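You operate a simulated robot arm through the tools that you are given. There is no shell and no other tool. Be economical: measure what you need, move in short steps, check, and stop when the job is done.

You are at the controls of a simulated two-armed robot. One attempt, no reset.

TASK
Hold the brass bowl on the counter of the tea dresser steady with one hand, lift the blue cookie mould out of it with the other and set it down on the counter of the tea dresser. Set down upright: blue cookie mould.

Only the result counts: the job must be done as asked and must still hold three seconds after the hand-in. Knocking over, shifting, dropping, spilling or breaking anything else fails it.

THE ROBOT
Two 7-joint arms with three-finger grippers on one trunk, on a base that drives. Base frame: it is fixed to the floor where the robot stands at the start and does not move with it; the origin is under the middle of the robot, x ahead of it, y to its left, z up; the surface under the hand at the start is at about z = 860. Units: mm, rad, N and s.
The left shoulder is at the start at [70, 146, 1212], the right one opposite. With the tool pointing down near the work surface each hand reaches from about 280 to 680 mm from the robot's upright axis, wherever it stands, measured 20 degrees to its own side. Places, roughly: counter of the tea dresser [500, 0, 900]. Payload 2.2 kg a hand.
The TCP of each hand is the grasp point between the finger pads, 28 mm short of the fingertips. In the tool frame z runs along the fingers and y along their closing line. The gripper opens to 102 mm. The gripper's body begins 71 mm behind the TCP.
Orientation is that of the tool frame in the base frame, as a unit quaternion [w, x, y, z]. With the fingers straight down and closing along the base's y, the tool's x points along the base's -x, its y along +y and its z along -z.

THE INTERFACE
- The arms move only by the tool nudge_tool. It takes "left_rows", "right_rows" or both (then of equal length, played together; a hand with none holds still); each is a list of rows, each a list of 7 numbers: the shift along the base's x, y, z in units of 40 mm (1.0 is 40 mm), then the turn, a rotation vector about the base's x, y, z in units of 5 degrees (1.0 is 5 degrees), then the finger opening in mm, from 0 to 102. In form: [[dx, dy, dz, wx, wy, wz, fingers], ...]. A call has 1 to 12 rows; each row shifts and turns the commanded pose from where the row before left it. A call with a number of a shift or a turn outside -1 to 1 is refused whole. A row lasts 0.2 s, in which the tool goes at most 50 mm and 0.15 rad; a call with a longer step from one row to the next is refused whole, and so is a gripper value outside its range. Where a pose cannot be reached the arm comes as near as it can. A force on the tool above 40 N (or 10 N above the force at the start of the call, whichever is more), or a blocked arm, ends the call early, and 0.2 s more pass. The fingers move at their own pace and stop on an object; they squeeze with about 37 N. The grip force told is the motor's: it shows also when the fingers shut on nothing. Time passes only in rows, and 0.2 s behind the last, so rows that do not move let the fingers close. It gives the time, the measured TCP pose, the force on the tool (base axes), the opening and the grip force at its end, in the units of the frame above (readings bear some noise), with the torque about the TCP (base axes, N m) and any sound that the robot's microphone picked up.
- Cameras (640 x 400 px; columns grow to the right, rows downward): "scene" is now at [132.1, 13.3, 1431.5]; the picture's right is [0.17, -0.98, 0.00], its down [-0.66, -0.12, -0.74] and it looks along [0.73, 0.13, -0.67] (base axes); focal length 245 px, centre (320, 200). "left" rides on the left gripper at [72, 38, -86] in its tool frame; the picture's right is [-0.47, 0.89, 0.00], its down [-0.60, -0.32, -0.73] and it looks along [-0.65, -0.34, 0.68] (tool axes); focal length 256 px, centre (320, 200). "right" rides on the right gripper at [69, 44, -86] in its tool frame; the picture's right is [-0.53, 0.85, 0.00], its down [-0.58, -0.36, -0.73] and it looks along [-0.62, -0.39, 0.68] (tool axes); focal length 256 px, centre (320, 200). There is no depth. A picture from a camera that has moved, and an enlarged one, comes with that camera's place and axes in the base frame and with its lens.
- get_image(camera): a new picture of that camera. The clock stands still meanwhile.
- move_column(by): slides the trunk up (or, below 0, down) by that many mm; the arms and the scene camera ride with it, the base frame stays. It gives what a move gives, with no picture.
- roll_base(legs): drives the robot by 1 to 6 legs, each [ahead, left, turn to the left] in mm, mm and rad, along the robot's own axes; the way and the turn of a leg run together, so that a leg with both is an arc; at most 1500 mm and 3.142 rad a leg. The arms and the cameras ride along, it lands a little off, and it stops where it bumps. It gives what a move gives.
- pan_tilt(pan, tilt): turns the head with the scene camera to pan (to the left, within 1.501 rad either way) and tilt (down, from -0.506 to 1.204), counted from straight ahead of the robot. It gives what a move gives.
- inspect(camera, box): a new picture of the part [left, top, right, bottom] of that camera's present view, enlarged. The clock stands still meanwhile.
- close_job(): hands the job in; it is judged then, once.

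Work in short steps. Places have to be worked out from the pictures, the camera data and where the tool is seen: move nearer, look again, correct. Check each grasp and each placing, and mend what went wrong. You have 120 turns and 92 pictures in all, those below and enlarged ones among them. Open the grippers and draw the arms clear of the work before you hand the job in, unless the task says otherwise; then end with one line.

The tools are called after ">>>" as name(argument=value, ...) on one line, values as JSON. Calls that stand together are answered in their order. nudge_tool: Moves the arms, as the interface text tells. Its arguments: {"type":"object","properties":{"left_rows":{"type":"array"},"right_rows":{"type":"array"}},"required":[]} The other tools are called the same way: move_column (by) slides the trunk up or down; roll_base (legs) drives the base; pan_tilt (pan, tilt) turns the head that bears the scene camera; get_image (camera) takes a picture; inspect (camera, box) takes an enlarged picture of a part of a camera's view; close_job () hands the job in.

At the start:

```text
t: 0.0
left_tool_pos: [352.7, 278.1, 1190.6]
left_tcp_rot: [0.001, -0.001, 1.0, 0.0]
left_force: [-0.9, 0.3, -0.4]
left_torque: [-0.03, -0.02, 0.03]
left_width: 101.9
left_grasp_force: 0.1
right_tool_pos: [410.4, -47.4, 1124.9]
right_tcp_rot: [0.0, 0.0, 1.0, 0.001]
right_force: [-1.2, 0.2, -0.2]
right_torque: [-0.01, -0.02, 0.0]
right_width: 102.0
right_grasp_force: 0.0
trunk travel left (down, up): [-750.0, 190.0]
robot x, y, heading: [-1.5, 1.5, 0.001]
head pan, tilt: [0.175, 0.731]
```

scene: 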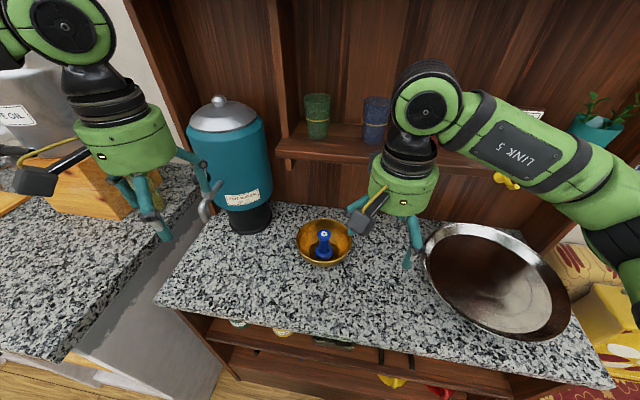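
right: 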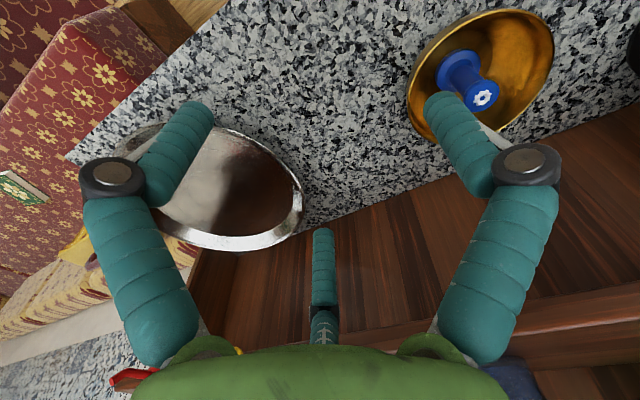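
left: 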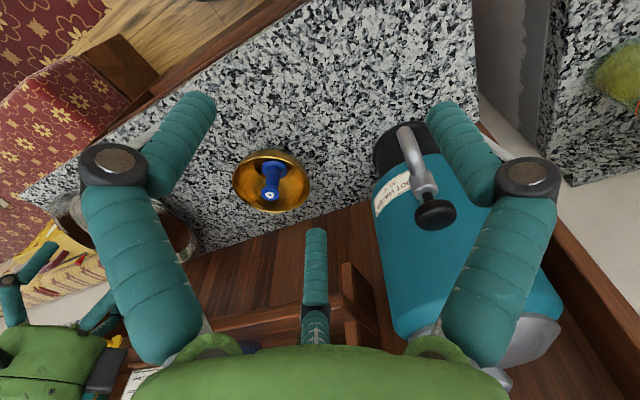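

I'll look at the bowl and mould enlarged from the scene camera first.

>>> inspect(camera="scene", box=[260, 190, 388, 270])

>>> inspect(camera="left", box=[200, 130, 344, 220])

>>> inspect(camera="right", box=[380, 0, 588, 130])

```text
5.00 times, centred on (324, 230) of scene
camera zoom: at [132.1, 13.3, 1431.5], right [0.17, -0.98, 0.0], down [-0.66, -0.12, -0.74], along [0.73, 0.13, -0.67], focal length 1224 px, centre (300, 50)
```

zoom: 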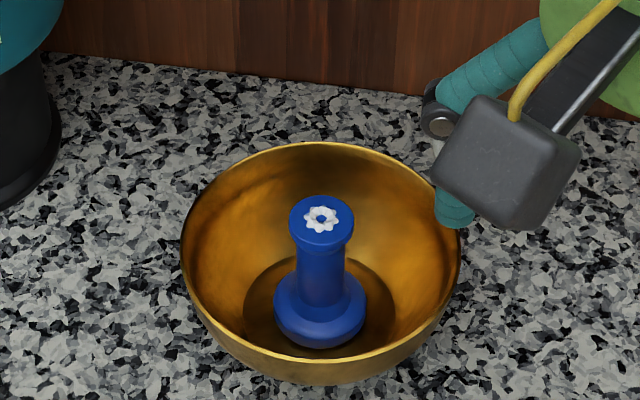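

```text
4.44 times, centred on (272, 175) of left
camera zoom: at [280.8, 315.8, 1275.4], right [0.46, 0.89, 0.0], down [0.6, -0.32, 0.73], along [0.65, -0.34, -0.68], focal length 1138 px, centre (533, 311)
```

zoom: 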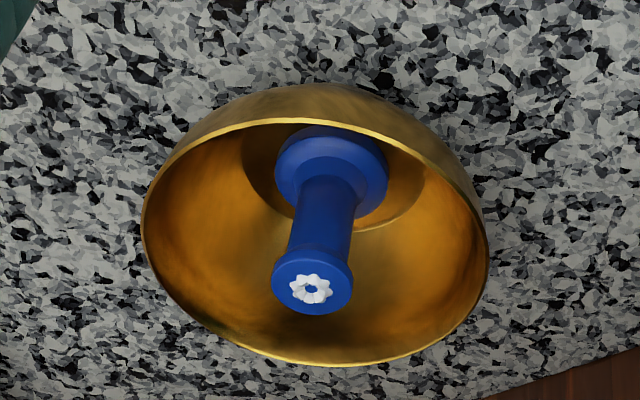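

```text
3.08 times, centred on (484, 65) of right
camera zoom: at [342.5, -3.2, 1210.5], right [0.53, 0.85, 0.0], down [0.58, -0.36, 0.73], along [0.62, -0.39, -0.68], focal length 788 px, centre (-185, 615)
```

zoom: 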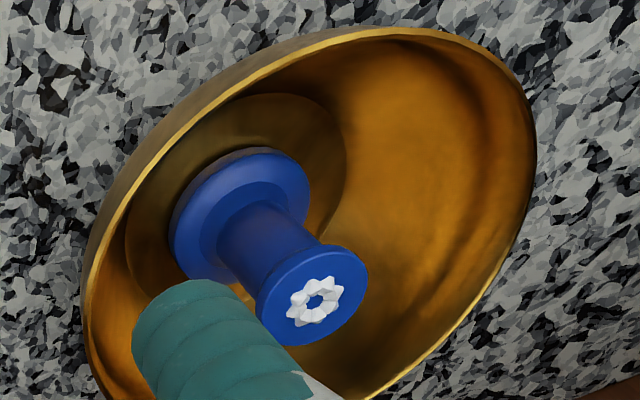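

Triangulated from scene and left views: mould top ≈ (541,76,943), bowl rim centre ≈ (539,74,918), radius ≈ 75, counter ≈ 860. The left hand will grip the front-left rim, tilted outward. The right hand yaws +90° so its camera stays clear; both start moving.

>>> nudge_tool(left_rows=[[0.182, -0.219, -0.292, 0, 0, 1, 60], [0.182, -0.219, -0.292, 0, 0, 1, 60], [0.182, -0.219, -0.292, 0, 0, 1, 60], [0.182, -0.219, -0.292, 0, 0, 1, 60], [0.182, -0.219, -0.292, 0, 0, 1, 60], [0.182, -0.219, -0.292, 0, 0, 1, 60], [0.182, -0.219, -0.292, 0, 0, 1, 60], [0.182, -0.219, -0.292, 0, 0, 1, 60], [0.182, -0.219, -0.292, 0, 0, 1, 60], [0.182, -0.219, -0.292, -0.707, -0.707, 0, 60], [0.182, -0.219, -0.292, -0.707, -0.707, 0, 60], [0.182, -0.219, -0.292, -0.707, -0.707, 0, 60]], right_rows=[[0, 0, 0, 0, 0, 1, 80], [0, 0, 0, 0, 0, 1, 80], [0, 0, 0, 0, 0, 1, 80], [0, 0, 0, 0, 0, 1, 80], [0, 0, 0, 0, 0, 1, 80], [0, 0, 0, 0, 0, 1, 80], [0, 0, 0, 0, 0, 1, 80], [0, 0, 0, 0, 0, 1, 80], [0, 0, 0, 0, 0, 1, 80], [0, 0, 0, 0, 0, 1, 80], [0, 0, 0, 0, 0, 1, 80], [0, 0, 0, 0, 0, 1, 80]])

```text
t: 2.6
left_tool_pos: [440.4, 171.5, 1050.1]
left_tcp_rot: [0.05, -0.38, 0.916, -0.121]
left_force: [-1.2, 0.2, -0.5]
left_torque: [0.0, 0.02, -0.01]
left_width: 60.1
left_grasp_force: 0.0
right_tool_pos: [411.3, -48.2, 1125.0]
right_tcp_rot: [0.0, -0.502, 0.865, 0.001]
right_force: [-0.6, -0.7, -0.4]
right_torque: [-0.01, -0.01, 0.0]
right_width: 80.2
right_grasp_force: 0.0
trunk travel left (down, up): [-750.0, 190.0]
robot x, y, heading: [0.1, 0.5, -0.001]
head pan, tilt: [0.175, 0.731]
```

Orientation is building as intended. I'll finish the tilt and yaw, bring the left to ~100 mm back from the rim, then look.

>>> nudge_tool(left_rows=[[0.1, -0.1, -0.3, -0.707, -0.707, 0, 44], [0.1, -0.1, -0.3, -0.707, -0.707, 0, 44], [0.1, -0.1, -0.3, 0, 0, 0, 44], [0.09, -0.06, -0.2, 0, 0, 0, 44], [0, 0, 0, 0, 0, 0, 44], [0, 0, 0, 0, 0, 0, 44]], right_rows=[[0, 0, 0, 0, 0, 1, 80], [0, 0, 0, 0, 0, 1, 80], [0, 0, 0, 0, 0, 1, 80], [0, 0, 0, 0, 0, 1, 80], [0, 0, 0, 0, 0, 1, 80], [0, 0, 0, 0, 0, 1, 80]])

>>> get_image(camera="left")

>>> get_image(camera="scene")

>>> get_image(camera="right")

```text
t: 4.0
left_tool_pos: [455.8, 160.1, 1006.8]
left_tcp_rot: [0.082, -0.375, 0.902, -0.2]
left_force: [0.2, 0.0, -0.2]
left_torque: [0.03, -0.01, 0.01]
left_width: 43.8
left_grasp_force: 0.0
right_tool_pos: [358.1, -42.0, 1127.9]
right_tcp_rot: [0.0, -0.706, 0.708, -0.001]
right_force: [0.4, -0.2, -0.9]
right_torque: [0.02, 0.03, 0.02]
right_width: 80.0
right_grasp_force: 0.1
right hand out of reach, approached as far as the arm can: row 4, 5, 6
trunk travel left (down, up): [-750.0, 190.0]
robot x, y, heading: [-1.3, -0.4, -0.004]
head pan, tilt: [0.175, 0.731]
```

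```text
85 pictures are left
camera left: at [355.1, 157.8, 1067.3], right [-0.24, 0.9, -0.37], down [0.41, 0.44, 0.8], along [0.88, 0.04, -0.47], focal length 256 px, centre (320, 200)
```

left: 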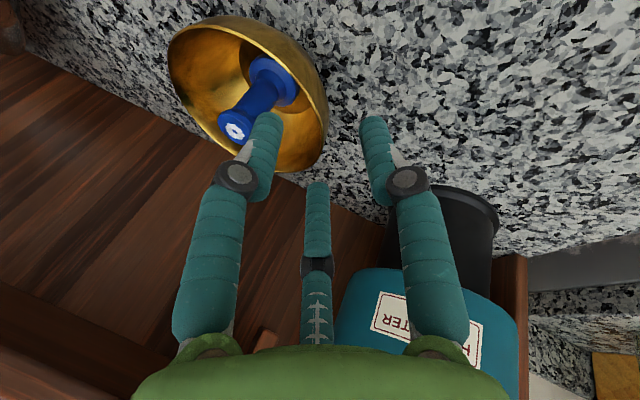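

```text
84 pictures are left
camera scene: at [131.9, 13.9, 1431.5], right [0.17, -0.98, 0.0], down [-0.66, -0.12, -0.74], along [0.73, 0.13, -0.67], focal length 245 px, centre (320, 200)
```

scene: 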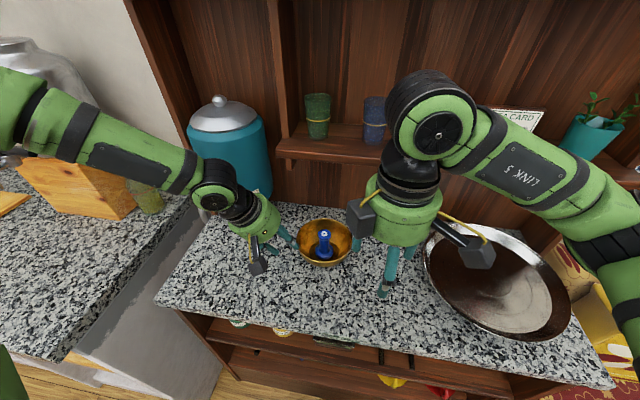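

```text
83 pictures are left
camera right: at [315.2, -108.9, 1212.8], right [-0.84, 0.54, 0.0], down [0.36, 0.58, 0.73], along [0.39, 0.62, -0.68], focal length 256 px, centre (320, 200)
```

right: 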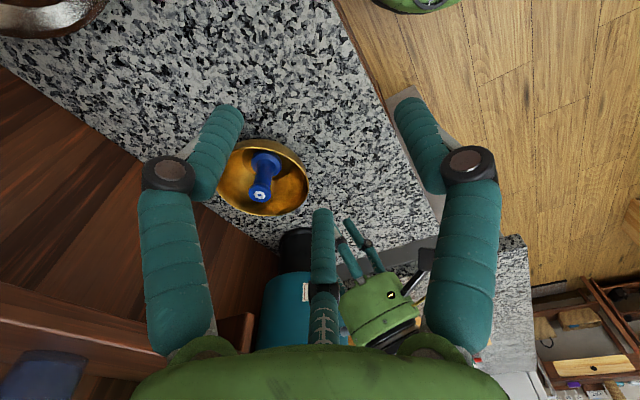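

The right hand's 90° yaw hit a reach limit, so I'll back it off to ~70°. First I want a closer look at the grippers' geometry.

>>> inspect(camera="scene", box=[200, 160, 520, 320])

>>> inspect(camera="left", box=[140, 0, 460, 200])

```text
2.00 times, centred on (360, 240) of scene
camera zoom: at [131.9, 13.9, 1431.5], right [0.17, -0.98, 0.0], down [-0.66, -0.12, -0.74], along [0.73, 0.13, -0.67], focal length 490 px, centre (240, 120)
```

zoom: 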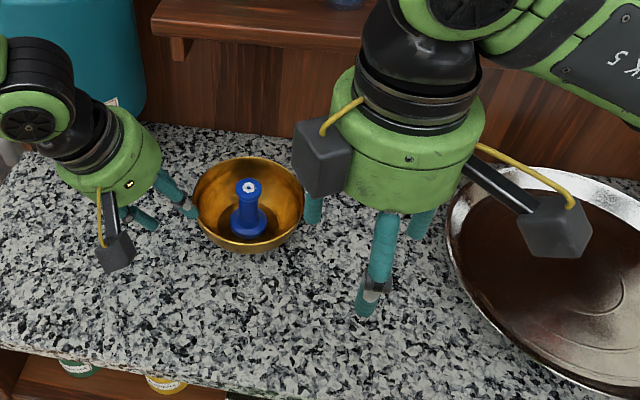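

```text
2.00 times, centred on (300, 100) of left
camera zoom: at [355.1, 157.8, 1067.3], right [-0.24, 0.9, -0.37], down [0.41, 0.44, 0.8], along [0.88, 0.04, -0.47], focal length 512 px, centre (360, 400)
```

zoom: 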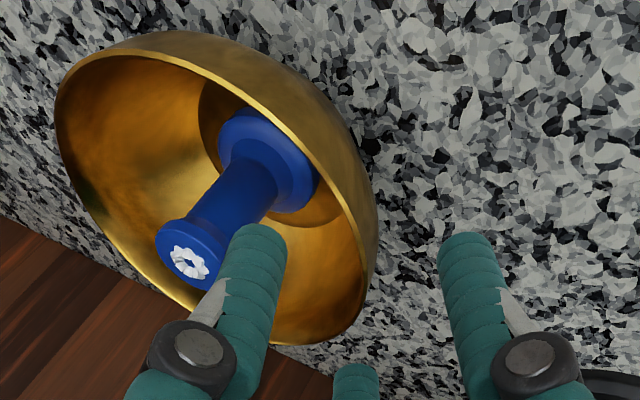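

The visible hand has three fingers closing concentrically (single finger on tool +y, a pair on −y); my grasp orientation suits either model. I'll descend the left partway toward the rim and turn the right back to 70° yaw.

>>> nudge_tool(left_rows=[[0.1, -0.11, -0.28, 0, 0, 0, 50], [0.1, -0.11, -0.28, 0, 0, 0, 50], [0.1, -0.11, -0.28, 0, 0, 0, 50], [0.1, -0.11, -0.28, 0, 0, 0, 50], [0, 0, 0, 0, 0, 0, 50]], right_rows=[[0, 0, 0, 0, 0, -1, 80], [0, 0, 0, 0, 0, -1, 80], [0, 0, 0, 0, 0, -1, 80], [0, 0, 0, 0, 0, -1, 80], [0, 0, 0, 0, 0, 0, 80]])

>>> get_image(camera="left")

>>> inspect(camera="scene", box=[200, 180, 392, 300])

```text
t: 5.2
left_tool_pos: [471.3, 140.4, 960.8]
left_tcp_rot: [0.083, -0.374, 0.902, -0.2]
left_force: [-0.7, -0.1, 0.3]
left_torque: [-0.01, 0.05, 0.01]
left_width: 50.1
left_grasp_force: 0.1
right_tool_pos: [357.5, -41.7, 1127.1]
right_tcp_rot: [0.0, -0.573, 0.819, 0.0]
right_force: [0.3, -0.8, -0.5]
right_torque: [0.01, 0.01, -0.01]
right_width: 80.0
right_grasp_force: 0.1
trunk travel left (down, up): [-750.0, 190.0]
robot x, y, heading: [-0.9, -2.6, -0.001]
head pan, tilt: [0.175, 0.731]
```

```text
80 pictures are left
camera left: at [370.8, 138.8, 1022.5], right [-0.24, 0.9, -0.37], down [0.41, 0.44, 0.8], along [0.88, 0.04, -0.47], focal length 256 px, centre (320, 200)
```

left: 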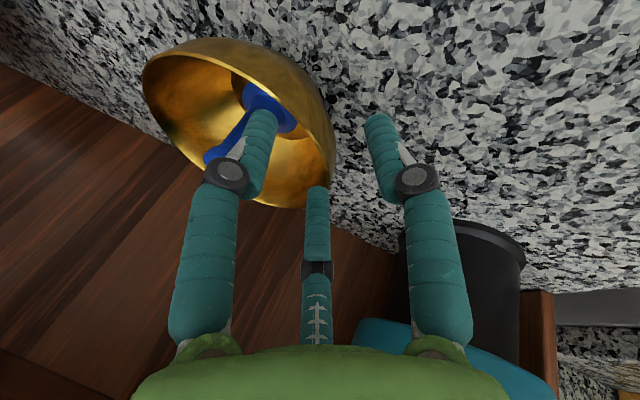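

```text
3.33 times, centred on (296, 240) of scene
camera zoom: at [131.8, 13.3, 1431.5], right [0.17, -0.98, 0.0], down [-0.66, -0.12, -0.74], along [0.73, 0.13, -0.67], focal length 816 px, centre (400, 67)
```

zoom: 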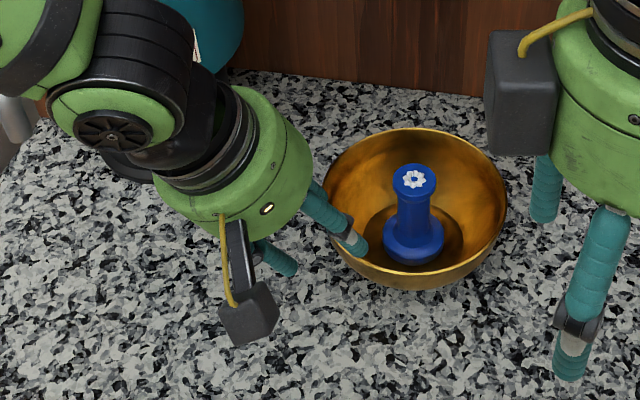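

The tips are just above the rim and correctly straddling it. I'll shift 6 mm inward, then descend along the tool axis so the pair goes inside and the single finger outside.

>>> nudge_tool(left_rows=[[0.12, -0.1, 0, 0, 0, 0, 50], [0.08, -0.08, -0.24, 0, 0, 0, 50], [0.08, -0.08, -0.24, 0, 0, 0, 50], [0.08, -0.08, -0.24, 0, 0, 0, 50], [0, 0, 0, 0, 0, 0, 50]])

>>> get_image(camera="left")

>>> inspect(camera="scene", box=[200, 180, 392, 300])

>>> get_image(camera="right")

```text
t: 6.4
left_tool_pos: [485.4, 124.6, 933.2]
left_tcp_rot: [0.083, -0.374, 0.902, -0.2]
left_force: [1.1, -1.0, 0.6]
left_torque: [-0.05, -0.01, 0.01]
left_width: 50.2
left_grasp_force: 0.1
right_tool_pos: [359.1, -42.3, 1127.2]
right_tcp_rot: [0.0, -0.574, 0.819, 0.0]
right_force: [0.2, -0.4, 0.6]
right_torque: [0.01, 0.0, 0.0]
right_width: 79.9
right_grasp_force: 0.0
trunk travel left (down, up): [-750.0, 190.0]
robot x, y, heading: [1.7, 1.1, 0.002]
head pan, tilt: [0.175, 0.731]
```

```text
78 pictures are left
camera left: at [385.7, 124.8, 993.6], right [-0.24, 0.9, -0.37], down [0.41, 0.44, 0.8], along [0.88, 0.04, -0.47], focal length 256 px, centre (320, 200)
```

left: 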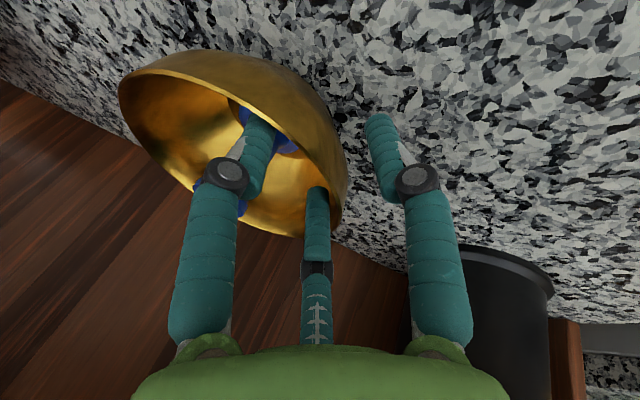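

```text
3.33 times, centred on (296, 240) of scene
camera zoom: at [132.3, 13.0, 1431.4], right [0.17, -0.98, 0.0], down [-0.66, -0.12, -0.74], along [0.73, 0.13, -0.67], focal length 816 px, centre (400, 67)
```

zoom: 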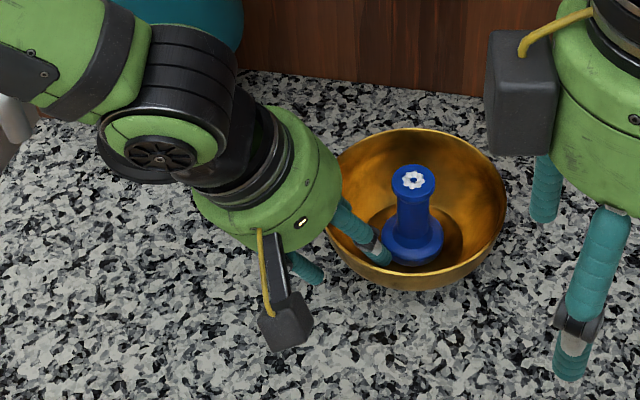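

```text
76 pictures are left
camera right: at [295.1, -90.7, 1212.5], right [-0.61, 0.79, 0.0], down [0.54, 0.42, 0.73], along [0.58, 0.45, -0.68], focal length 256 px, centre (320, 200)
```

right: 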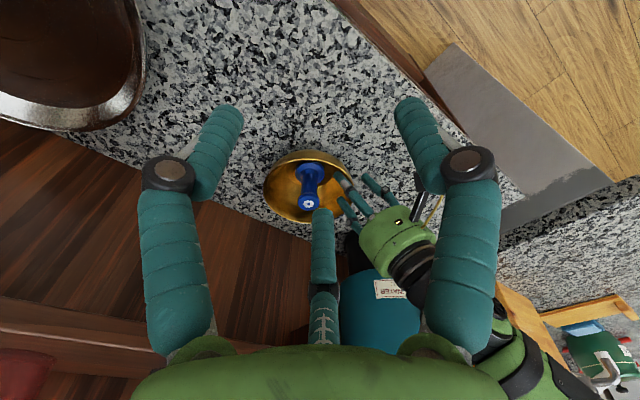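

Both inner fingers are inside and the outer is outside, with clearance to the mould (~25 mm). I'll descend the last 16 mm.

>>> nudge_tool(left_rows=[[0.062, -0.062, -0.14, 0, 0, 0, 50], [0.062, -0.062, -0.14, 0, 0, 0, 50], [0.062, -0.062, -0.14, 0, 0, 0, 50], [0, 0, 0, 0, 0, 0, 50]])

>>> inspect(camera="left", box=[140, 40, 460, 240])

>>> inspect(camera="scene", box=[200, 180, 392, 300])

```text
t: 7.4
left_tool_pos: [492.0, 121.0, 917.1]
left_tcp_rot: [0.084, -0.374, 0.902, -0.199]
left_force: [0.6, 0.2, 0.8]
left_torque: [0.01, 0.03, 0.04]
left_width: 49.8
left_grasp_force: 0.1
left hand out of reach, approached as far as the arm can: row 3
right_tool_pos: [358.5, -42.3, 1127.7]
right_tcp_rot: [0.0, -0.573, 0.819, 0.0]
right_force: [0.4, -0.6, 0.3]
right_torque: [0.01, -0.02, 0.02]
right_width: 80.1
right_grasp_force: 0.1
trunk travel left (down, up): [-750.0, 190.0]
robot x, y, heading: [3.6, -0.6, 0.003]
head pan, tilt: [0.175, 0.731]
```

```text
2.00 times, centred on (300, 140) of left
camera zoom: at [391.7, 119.8, 978.6], right [-0.24, 0.9, -0.37], down [0.41, 0.44, 0.8], along [0.88, 0.04, -0.47], focal length 512 px, centre (360, 320)
```

zoom: 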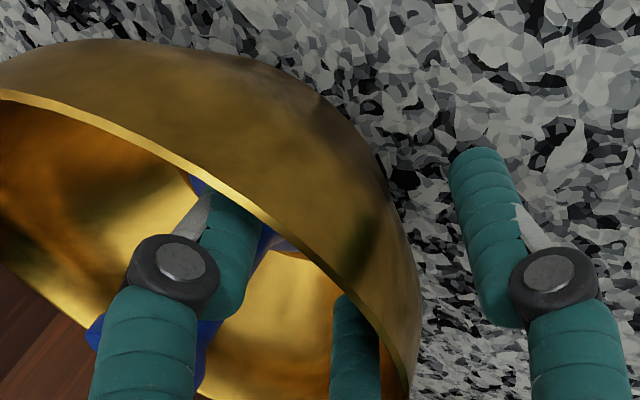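

```text
3.33 times, centred on (296, 240) of scene
camera zoom: at [132.0, 13.3, 1431.5], right [0.17, -0.98, 0.0], down [-0.66, -0.12, -0.74], along [0.73, 0.13, -0.67], focal length 816 px, centre (400, 67)
```

zoom: 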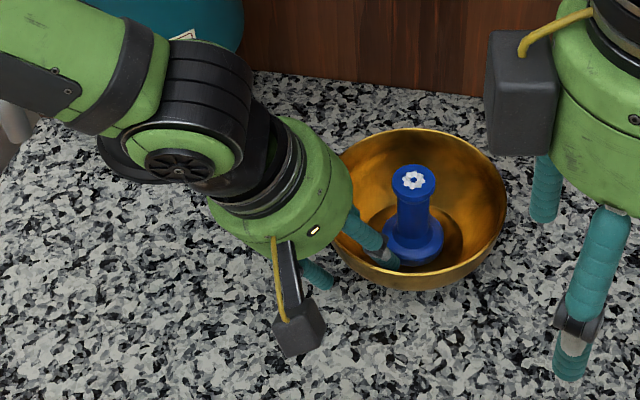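

The bowl hasn't moved and the rim passes near the TCP. I'll close in stages and watch where contact occurs.

>>> nudge_tool(left_rows=[[0, 0, 0, 0, 0, 0, 38], [0, 0, 0, 0, 0, 0, 30]])

>>> inspect(camera="left", box=[140, 40, 460, 240])

```text
t: 8.0
left_tool_pos: [492.6, 120.9, 916.6]
left_tcp_rot: [0.083, -0.374, 0.902, -0.2]
left_force: [-0.1, 0.7, -0.1]
left_torque: [-0.03, 0.0, 0.0]
left_width: 30.2
left_grasp_force: 0.1
right_tool_pos: [358.7, -41.8, 1127.0]
right_tcp_rot: [0.0, -0.574, 0.819, 0.0]
right_force: [0.2, 0.6, -0.5]
right_torque: [-0.01, 0.04, 0.02]
right_width: 79.7
right_grasp_force: 0.2
trunk travel left (down, up): [-750.0, 190.0]
robot x, y, heading: [-1.5, 2.3, 0.005]
head pan, tilt: [0.175, 0.731]
```

```text
2.00 times, centred on (300, 140) of left
camera zoom: at [391.7, 119.9, 978.6], right [-0.24, 0.9, -0.37], down [0.41, 0.44, 0.8], along [0.88, 0.04, -0.47], focal length 512 px, centre (360, 320)
```

zoom: 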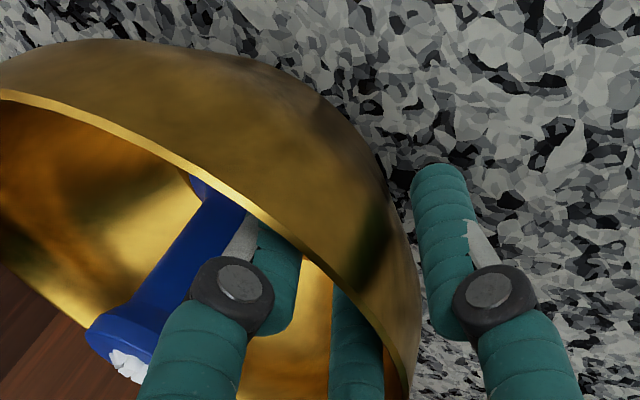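

Still no contact. I'll close further in small stages.

>>> nudge_tool(left_rows=[[0, 0, 0, 0, 0, 0, 22], [0, 0, 0, 0, 0, 0, 22]])

>>> inspect(camera="left", box=[140, 40, 460, 240])

```text
t: 8.6
left_tool_pos: [491.6, 120.7, 917.3]
left_tcp_rot: [0.083, -0.374, 0.902, -0.2]
left_force: [0.2, -0.4, 0.7]
left_torque: [0.01, 0.0, -0.02]
left_width: 22.5
left_grasp_force: 0.5
right_tool_pos: [359.5, -41.9, 1126.7]
right_tcp_rot: [-0.001, -0.574, 0.819, 0.0]
right_force: [0.7, -0.7, -0.2]
right_torque: [0.0, 0.04, 0.0]
right_width: 79.9
right_grasp_force: 0.1
trunk travel left (down, up): [-750.0, 190.0]
robot x, y, heading: [-3.1, 0.1, 0.001]
head pan, tilt: [0.175, 0.731]
```

```text
2.00 times, centred on (300, 140) of left
camera zoom: at [391.8, 119.7, 978.8], right [-0.24, 0.9, -0.37], down [0.41, 0.44, 0.8], along [0.88, 0.04, -0.47], focal length 512 px, centre (360, 320)
```

zoom: 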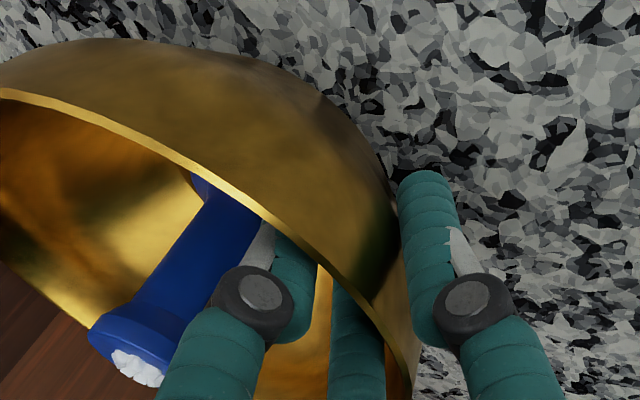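

Grip force is rising slightly, so contact is starting and the bowl is unmoved. Closing more.

>>> nudge_tool(left_rows=[[0, 0, 0, 0, 0, 0, 17], [0, 0, 0, 0, 0, 0, 17]])

>>> inspect(camera="left", box=[140, 40, 460, 240])

```text
t: 9.2
left_tool_pos: [492.1, 121.4, 917.9]
left_tcp_rot: [0.083, -0.374, 0.902, -0.2]
left_force: [0.3, -0.6, 1.1]
left_torque: [0.05, 0.01, -0.02]
left_width: 17.9
left_grasp_force: 1.5
right_tool_pos: [358.7, -42.0, 1127.5]
right_tcp_rot: [0.001, -0.573, 0.82, 0.0]
right_force: [0.2, 0.5, 0.7]
right_torque: [-0.03, 0.01, 0.01]
right_width: 80.2
right_grasp_force: 0.0
trunk travel left (down, up): [-750.0, 190.0]
robot x, y, heading: [-3.8, -1.7, 0.001]
head pan, tilt: [0.175, 0.731]
```

```text
2.00 times, centred on (300, 140) of left
camera zoom: at [391.8, 119.6, 978.7], right [-0.24, 0.9, -0.37], down [0.41, 0.44, 0.8], along [0.88, 0.04, -0.47], focal length 512 px, centre (360, 320)
```

zoom: 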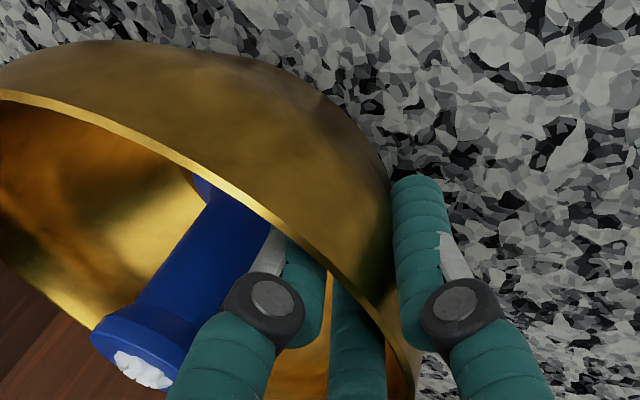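

The inner fingers seem to touch first (light force inward on the tool). I'll shift the hand ~3 mm toward the bowl centre while closing a bit to balance it.

>>> nudge_tool(left_rows=[[0.055, -0.055, 0, 0, 0, 0, 16], [0, 0, 0, 0, 0, 0, 13]])

>>> inspect(camera="left", box=[140, 40, 460, 240])

```text
t: 9.8
left_tool_pos: [493.5, 120.3, 919.6]
left_tcp_rot: [0.083, -0.374, 0.902, -0.2]
left_force: [0.7, 0.4, 0.4]
left_torque: [0.0, 0.02, -0.01]
left_width: 13.5
left_grasp_force: 0.1
right_tool_pos: [358.7, -42.0, 1128.2]
right_tcp_rot: [0.0, -0.574, 0.819, 0.001]
right_force: [-0.4, -0.9, 0.5]
right_torque: [-0.03, -0.02, 0.0]
right_width: 80.5
right_grasp_force: 0.1
trunk travel left (down, up): [-750.0, 190.0]
robot x, y, heading: [2.8, -3.1, 0.001]
head pan, tilt: [0.175, 0.731]
```

```text
2.00 times, centred on (300, 140) of left
camera zoom: at [393.2, 118.8, 980.4], right [-0.24, 0.9, -0.37], down [0.41, 0.44, 0.8], along [0.88, 0.04, -0.47], focal length 512 px, centre (360, 320)
```

zoom: 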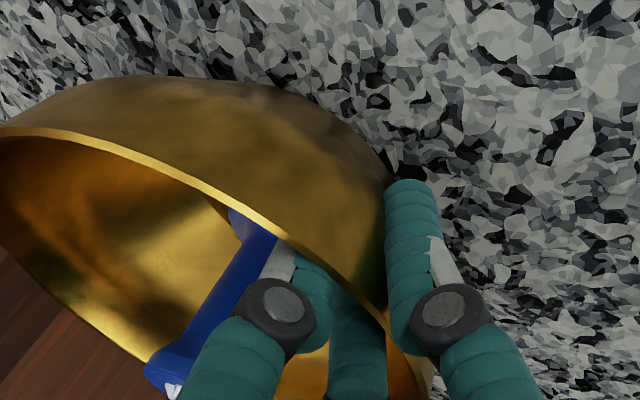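

The bowl's appearance shifted noticeably in this view; checking the scene camera.

>>> inspect(camera="scene", box=[200, 180, 392, 300])

>>> get_image(camera="right")

```text
3.33 times, centred on (296, 240) of scene
camera zoom: at [132.2, 13.2, 1431.5], right [0.17, -0.98, 0.0], down [-0.66, -0.12, -0.74], along [0.73, 0.13, -0.67], focal length 816 px, centre (400, 67)
```

zoom: 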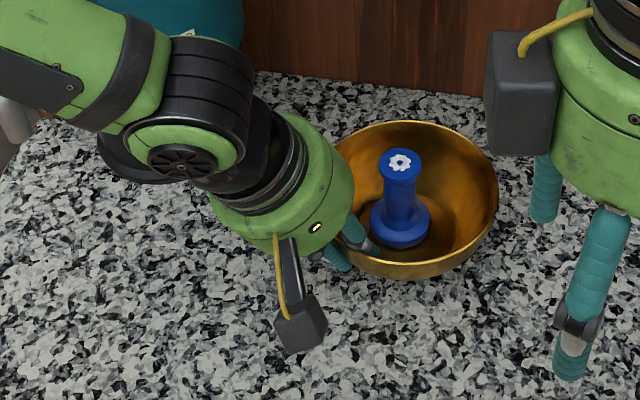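

```text
68 pictures are left
camera right: at [295.1, -90.6, 1212.6], right [-0.61, 0.79, 0.0], down [0.54, 0.42, 0.73], along [0.58, 0.45, -0.68], focal length 256 px, centre (320, 200)
```

right: 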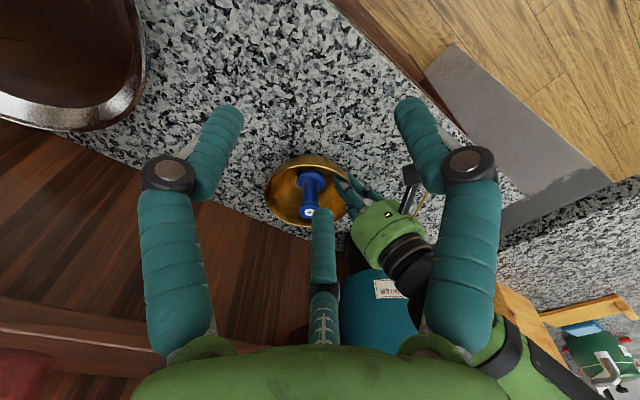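

>>> inspect(camera="scene", box=[268, 200, 364, 260])

>>> inspect(camera="right", box=[240, 130, 400, 230])

```text
6.67 times, centred on (316, 230) of scene
camera zoom: at [132.2, 13.2, 1431.5], right [0.17, -0.98, 0.0], down [-0.66, -0.12, -0.74], along [0.73, 0.13, -0.67], focal length 1633 px, centre (347, 0)
```

zoom: 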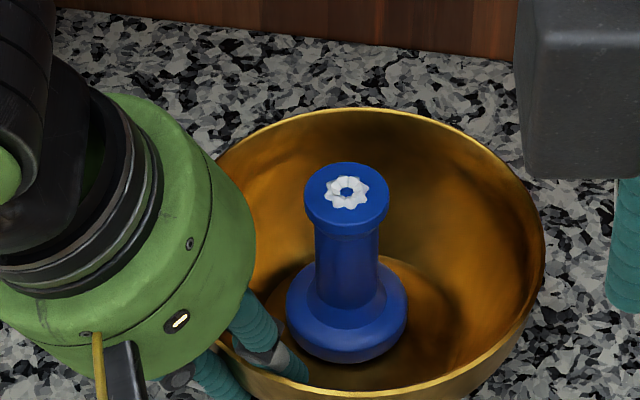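

```text
4.00 times, centred on (320, 180) of right
camera zoom: at [295.1, -90.6, 1212.6], right [-0.61, 0.79, 0.0], down [0.54, 0.42, 0.73], along [0.58, 0.45, -0.68], focal length 1024 px, centre (320, 280)
```

zoom: 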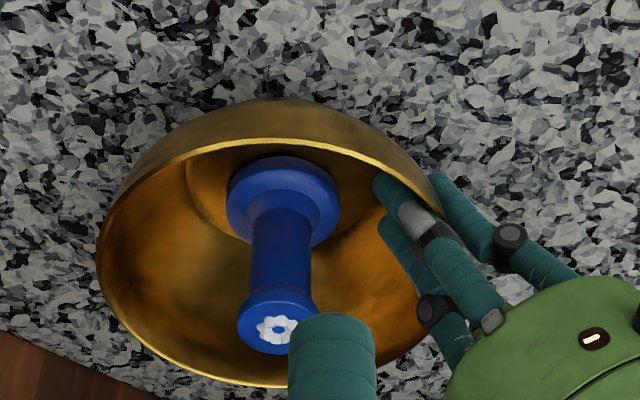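

The bowl slid about 10–15 mm toward the back-left but stands upright with the mould in it. I'll complete the grip in small steps; once gripped, I can slide it back gently.

>>> nudge_tool(left_rows=[[0, 0, 0, 0, 0, 0, 10], [0, 0, 0, 0, 0, 0, 10]])

>>> inspect(camera="scene", box=[268, 200, 364, 260])

```text
t: 10.4
left_tool_pos: [494.2, 119.9, 918.1]
left_tcp_rot: [0.083, -0.375, 0.902, -0.199]
left_force: [0.1, 0.8, 1.4]
left_torque: [0.01, 0.02, -0.05]
left_width: 9.3
left_grasp_force: 0.1
right_tool_pos: [358.3, -42.0, 1125.3]
right_tcp_rot: [0.0, -0.574, 0.819, 0.0]
right_force: [0.2, 0.2, -0.6]
right_torque: [0.02, 0.02, -0.02]
right_width: 80.0
right_grasp_force: 0.1
trunk travel left (down, up): [-750.0, 190.0]
robot x, y, heading: [2.5, 0.3, 0.004]
head pan, tilt: [0.175, 0.731]
```

```text
6.67 times, centred on (316, 230) of scene
camera zoom: at [132.1, 12.9, 1431.5], right [0.17, -0.98, 0.0], down [-0.66, -0.12, -0.74], along [0.73, 0.13, -0.67], focal length 1633 px, centre (347, 0)
```

zoom: 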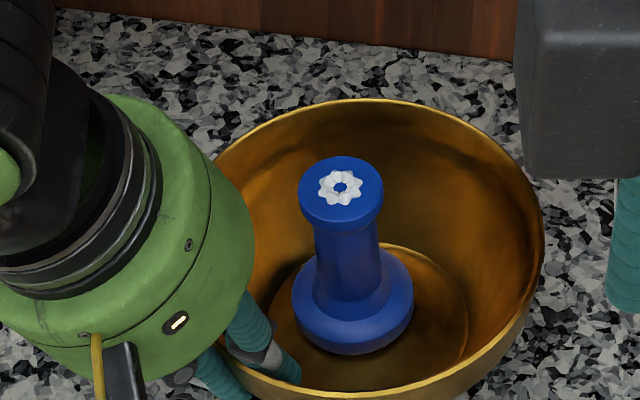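

Closing with 25° tilt is starting to tip the bowl (far rim rising). I'll open again right away and check that it settles flat, then reduce the tilt to match the wall.

>>> nudge_tool(left_rows=[[0, 0, 0, 0, 0, 0, 18], [0, 0, 0, 0, 0, 0, 30], [0, 0, 0, 0, 0, 0, 40], [0, 0, 0, 0, 0, 0, 40]])

>>> inspect(camera="scene", box=[268, 200, 364, 260])

>>> inspect(camera="left", box=[140, 40, 460, 240])

>>> inspect(camera="right", box=[240, 130, 400, 230])

```text
t: 11.4
left_tool_pos: [493.3, 120.2, 920.1]
left_tcp_rot: [0.083, -0.375, 0.901, -0.2]
left_force: [0.3, -0.4, 0.3]
left_torque: [-0.01, -0.01, 0.06]
left_width: 39.6
left_grasp_force: 0.1
right_tool_pos: [358.7, -40.1, 1127.6]
right_tcp_rot: [0.0, -0.574, 0.819, 0.0]
right_force: [0.0, -0.3, 0.0]
right_torque: [0.02, -0.01, 0.0]
right_width: 79.8
right_grasp_force: 0.1
trunk travel left (down, up): [-750.0, 190.0]
robot x, y, heading: [2.4, 1.3, 0.002]
head pan, tilt: [0.175, 0.731]
```

```text
6.67 times, centred on (316, 230) of scene
camera zoom: at [132.2, 13.3, 1431.5], right [0.17, -0.98, 0.0], down [-0.66, -0.12, -0.74], along [0.73, 0.13, -0.67], focal length 1633 px, centre (347, 0)
```

zoom: 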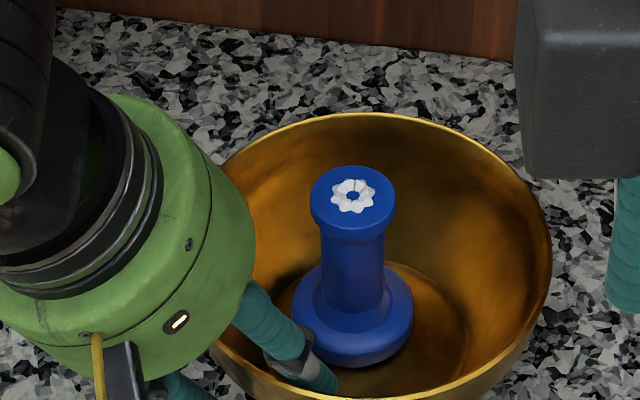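

```text
2.00 times, centred on (300, 140) of left
camera zoom: at [393.1, 119.1, 980.2], right [-0.24, 0.9, -0.37], down [0.41, 0.44, 0.8], along [0.88, 0.04, -0.47], focal length 512 px, centre (360, 320)
```

zoom: 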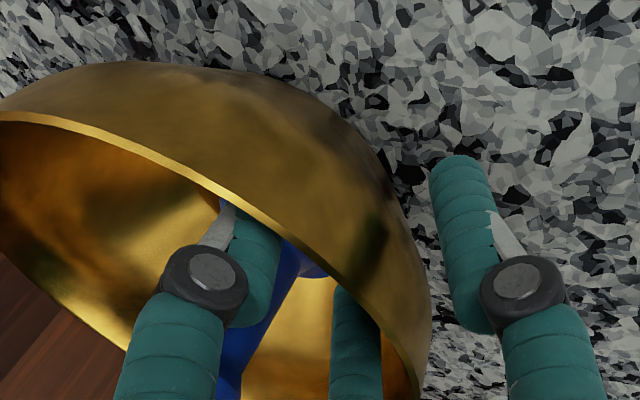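

```text
4.00 times, centred on (320, 180) of right
camera zoom: at [295.1, -90.4, 1212.6], right [-0.61, 0.79, 0.0], down [0.54, 0.42, 0.73], along [0.58, 0.45, -0.68], focal length 1024 px, centre (320, 280)
```

zoom: 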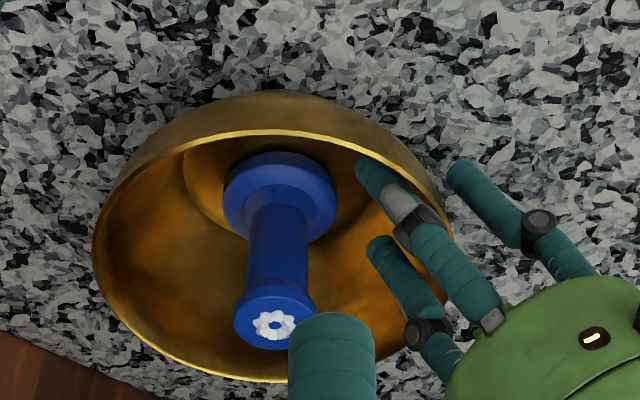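

The bowl settled flat again, with only ~5 mm net shift. It was one-sided contact from the inner pair; I'll shift ~4 mm toward the bowl's centre and cut the tilt by 8° before regripping.

>>> nudge_tool(left_rows=[[0.075, -0.075, 0, 0, 0, 0, 44], [0, 0, 0, 0.57, 0.57, 0, 44], [0, 0, 0, 0.57, 0.57, 0, 44], [0, 0, 0, 0, 0, 0, 44]])

>>> inspect(camera="left", box=[140, 40, 460, 240])

```text
t: 12.4
left_tool_pos: [489.6, 130.0, 930.9]
left_tcp_rot: [0.056, -0.379, 0.914, -0.136]
left_force: [1.1, -0.3, 0.1]
left_torque: [-0.01, -0.02, 0.04]
left_width: 44.0
left_grasp_force: 0.5
left hand out of reach, approached as far as the arm can: row 1, 2, 3
right_tool_pos: [358.6, -42.3, 1127.7]
right_tcp_rot: [0.001, -0.573, 0.819, 0.0]
right_force: [-0.3, 0.3, -0.5]
right_torque: [0.01, -0.01, -0.03]
right_width: 80.1
right_grasp_force: 0.0
trunk travel left (down, up): [-750.0, 190.0]
robot x, y, heading: [-0.8, -2.0, 0.001]
head pan, tilt: [0.175, 0.731]
```

```text
2.00 times, centred on (300, 140) of left
camera zoom: at [395.3, 121.4, 1000.6], right [-0.27, 0.93, -0.26], down [0.49, 0.36, 0.79], along [0.83, 0.09, -0.55], focal length 512 px, centre (360, 320)
```

zoom: 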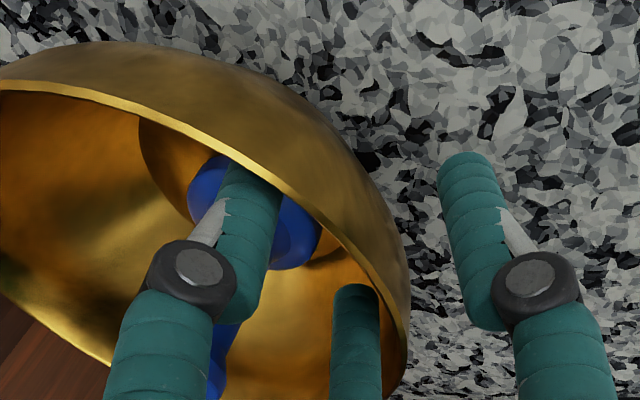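

The left arm is at its reach limit. I'll withdraw straight along its axis and then lower the trunk ~100 mm to gain reach.

>>> nudge_tool(left_rows=[[-0.1, 0.1, 0.5, 0, 0, 0, 44], [-0.17, 0.17, 0.78, 0, 0, 0, 44], [-0.17, 0.17, 0.78, 0, 0, 0, 44], [-0.17, 0.17, 0.78, 0, 0, 0, 44], [-0.1, 0.1, 0.8, 0, 0, 0, 44], [0, 0, 0.6, 0, 0, 0, 44], [0, 0, 0, 0, 0, 0, 44]])

>>> get_image(camera="scene")

```text
t: 14.0
left_tool_pos: [459.6, 156.8, 1101.6]
left_tcp_rot: [0.056, -0.379, 0.914, -0.135]
left_force: [0.9, 0.1, -0.7]
left_torque: [0.02, 0.02, 0.02]
left_width: 44.1
left_grasp_force: 0.0
right_tool_pos: [358.5, -42.4, 1125.8]
right_tcp_rot: [0.0, -0.573, 0.82, 0.0]
right_force: [0.1, 0.4, 0.0]
right_torque: [0.0, 0.01, 0.02]
right_width: 80.1
right_grasp_force: 0.1
trunk travel left (down, up): [-750.0, 190.0]
robot x, y, heading: [2.4, -3.1, 0.001]
head pan, tilt: [0.175, 0.731]
```

```text
60 pictures are left
camera scene: at [132.4, 13.4, 1431.4], right [0.17, -0.98, 0.0], down [-0.66, -0.12, -0.74], along [0.73, 0.13, -0.67], focal length 245 px, centre (320, 200)
```

scene: 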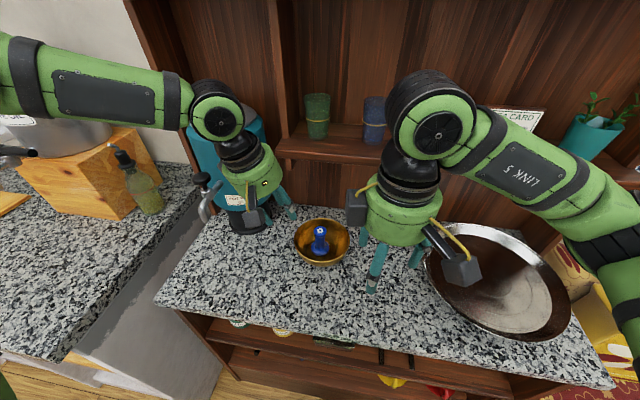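

Bowl and mould stand upright near their original place. Forearms have plenty of height over the side counter, so I'll lower the trunk 100 mm.

>>> move_column(by=-100)

>>> get_image(camera="scene")

>>> get_image(camera="left")

>>> get_image(camera="right")

```text
t: 15.3
left_tool_pos: [459.4, 156.4, 1001.6]
left_tcp_rot: [0.056, -0.38, 0.913, -0.135]
left_force: [-0.7, -0.1, 0.2]
left_torque: [-0.01, 0.01, 0.01]
left_width: 44.1
left_grasp_force: 0.2
right_tool_pos: [359.2, -41.6, 1027.0]
right_tcp_rot: [0.0, -0.573, 0.819, 0.0]
right_force: [-0.3, -0.6, -0.5]
right_torque: [-0.03, 0.0, 0.03]
right_width: 79.7
right_grasp_force: 0.2
trunk travel left (down, up): [-650.0, 290.0]
robot x, y, heading: [0.4, 1.4, -0.001]
head pan, tilt: [0.175, 0.731]
```

```text
59 pictures are left
camera scene: at [131.8, 13.2, 1331.5], right [0.17, -0.98, 0.0], down [-0.66, -0.12, -0.74], along [0.73, 0.13, -0.67], focal length 245 px, centre (320, 200)
```

scene: 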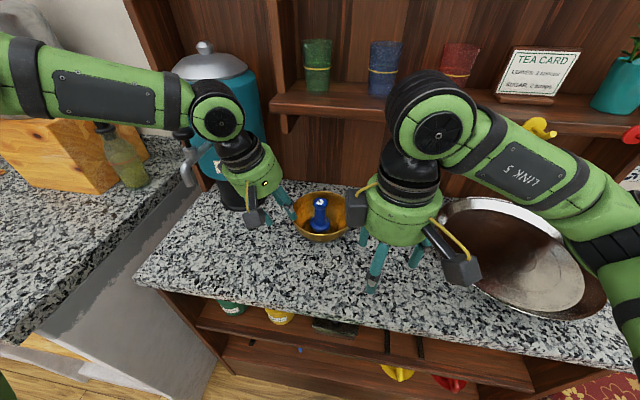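

```text
58 pictures are left
camera left: at [366.0, 149.2, 1071.4], right [-0.27, 0.93, -0.26], down [0.49, 0.36, 0.79], along [0.83, 0.09, -0.55], focal length 256 px, centre (320, 200)
```

left: 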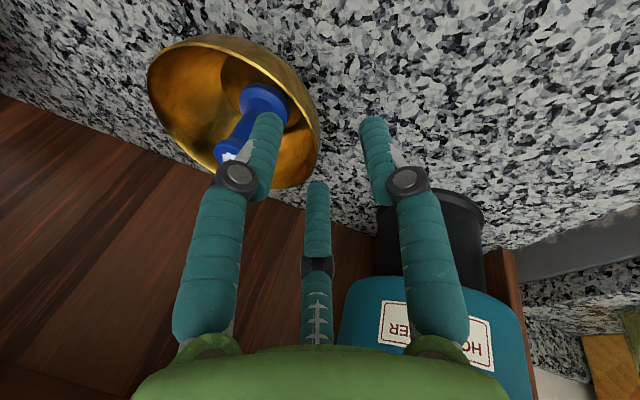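

```text
57 pictures are left
camera right: at [294.7, -90.5, 1112.7], right [-0.61, 0.79, 0.0], down [0.54, 0.42, 0.73], along [0.58, 0.45, -0.68], focal length 256 px, centre (320, 200)
```

right: 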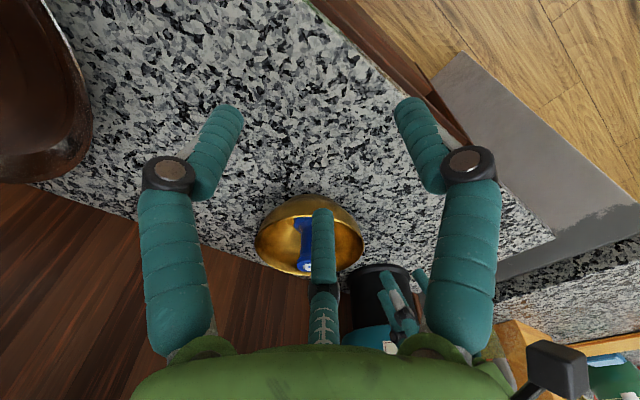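

>>> inspect(camera="scene", box=[264, 180, 376, 250])

>>> inspect(camera="left", box=[120, 20, 360, 200])

```text
5.71 times, centred on (320, 215) of scene
camera zoom: at [131.8, 13.2, 1331.5], right [0.17, -0.98, 0.0], down [-0.66, -0.12, -0.74], along [0.73, 0.13, -0.67], focal length 1399 px, centre (320, 114)
```

zoom: 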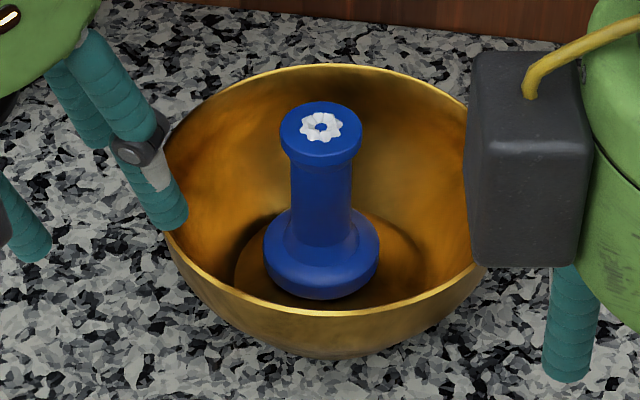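

```text
2.22 times, centred on (240, 110) of left
camera zoom: at [366.0, 149.2, 1071.4], right [-0.27, 0.93, -0.26], down [0.49, 0.36, 0.79], along [0.83, 0.09, -0.55], focal length 569 px, centre (498, 400)
```

zoom: 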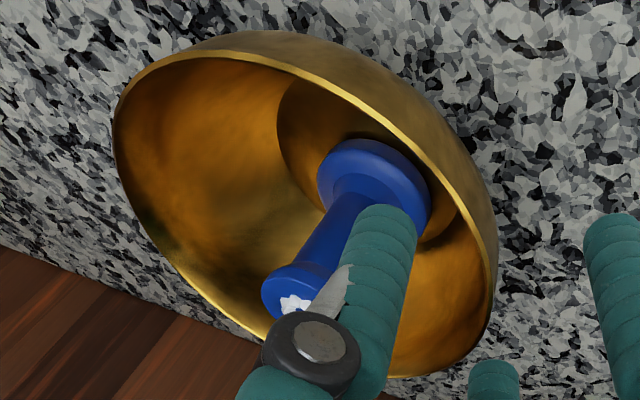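

I'll bring the left back to ~40 mm above its grasp pose (tilt 22°). I'll also move the right hand so its camera looks along the rim tangent from the side.

>>> nudge_tool(left_rows=[[0, 0, 0, -0.707, -0.707, 0, 46], [0.17, -0.145, -0.35, 0, 0, 0, 46], [0.17, -0.145, -0.35, 0, 0, 0, 46], [0.17, -0.145, -0.34, 0, 0, 0, 46], [0, 0, 0, 0, 0, 0, 46]], right_rows=[[0.57, -0.24, -0.1, 0, 0, 0, 80], [0.57, -0.24, -0.1, 0, 0, 0, 80], [0.57, -0.24, -0.1, 0, 0, 0, 80], [0.57, -0.24, -0.1, 0, 0, 0, 80], [0, 0, 0, 0, 0, 0, 80]])

>>> get_image(camera="right")

>>> get_image(camera="left")

```text
t: 16.5
left_tool_pos: [480.8, 139.8, 959.5]
left_tcp_rot: [0.073, -0.376, 0.907, -0.176]
left_force: [-0.5, 0.2, 0.0]
left_torque: [-0.01, -0.02, -0.01]
left_width: 46.1
left_grasp_force: 0.1
right_tool_pos: [432.7, -73.3, 1012.7]
right_tcp_rot: [0.0, -0.574, 0.819, 0.0]
right_force: [0.1, -0.1, -0.2]
right_torque: [0.0, -0.03, -0.02]
right_width: 80.3
right_grasp_force: 0.1
right hand out of reach, approached as far as the arm can: row 4
trunk travel left (down, up): [-650.0, 290.0]
robot x, y, heading: [1.0, -0.6, 0.0]
head pan, tilt: [0.175, 0.731]
```

```text
54 pictures are left
camera right: at [370.3, -122.5, 1099.2], right [-0.61, 0.79, 0.0], down [0.54, 0.42, 0.73], along [0.58, 0.45, -0.68], focal length 256 px, centre (320, 200)
```

right: 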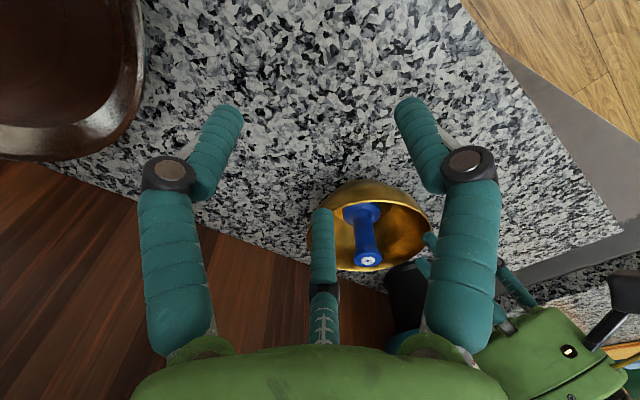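

```text
53 pictures are left
camera left: at [382.2, 136.7, 1023.7], right [-0.25, 0.91, -0.33], down [0.44, 0.41, 0.8], along [0.86, 0.06, -0.51], focal length 256 px, centre (320, 200)
```

left: 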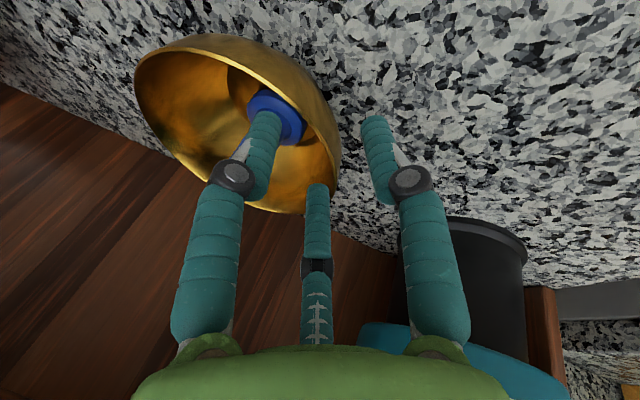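

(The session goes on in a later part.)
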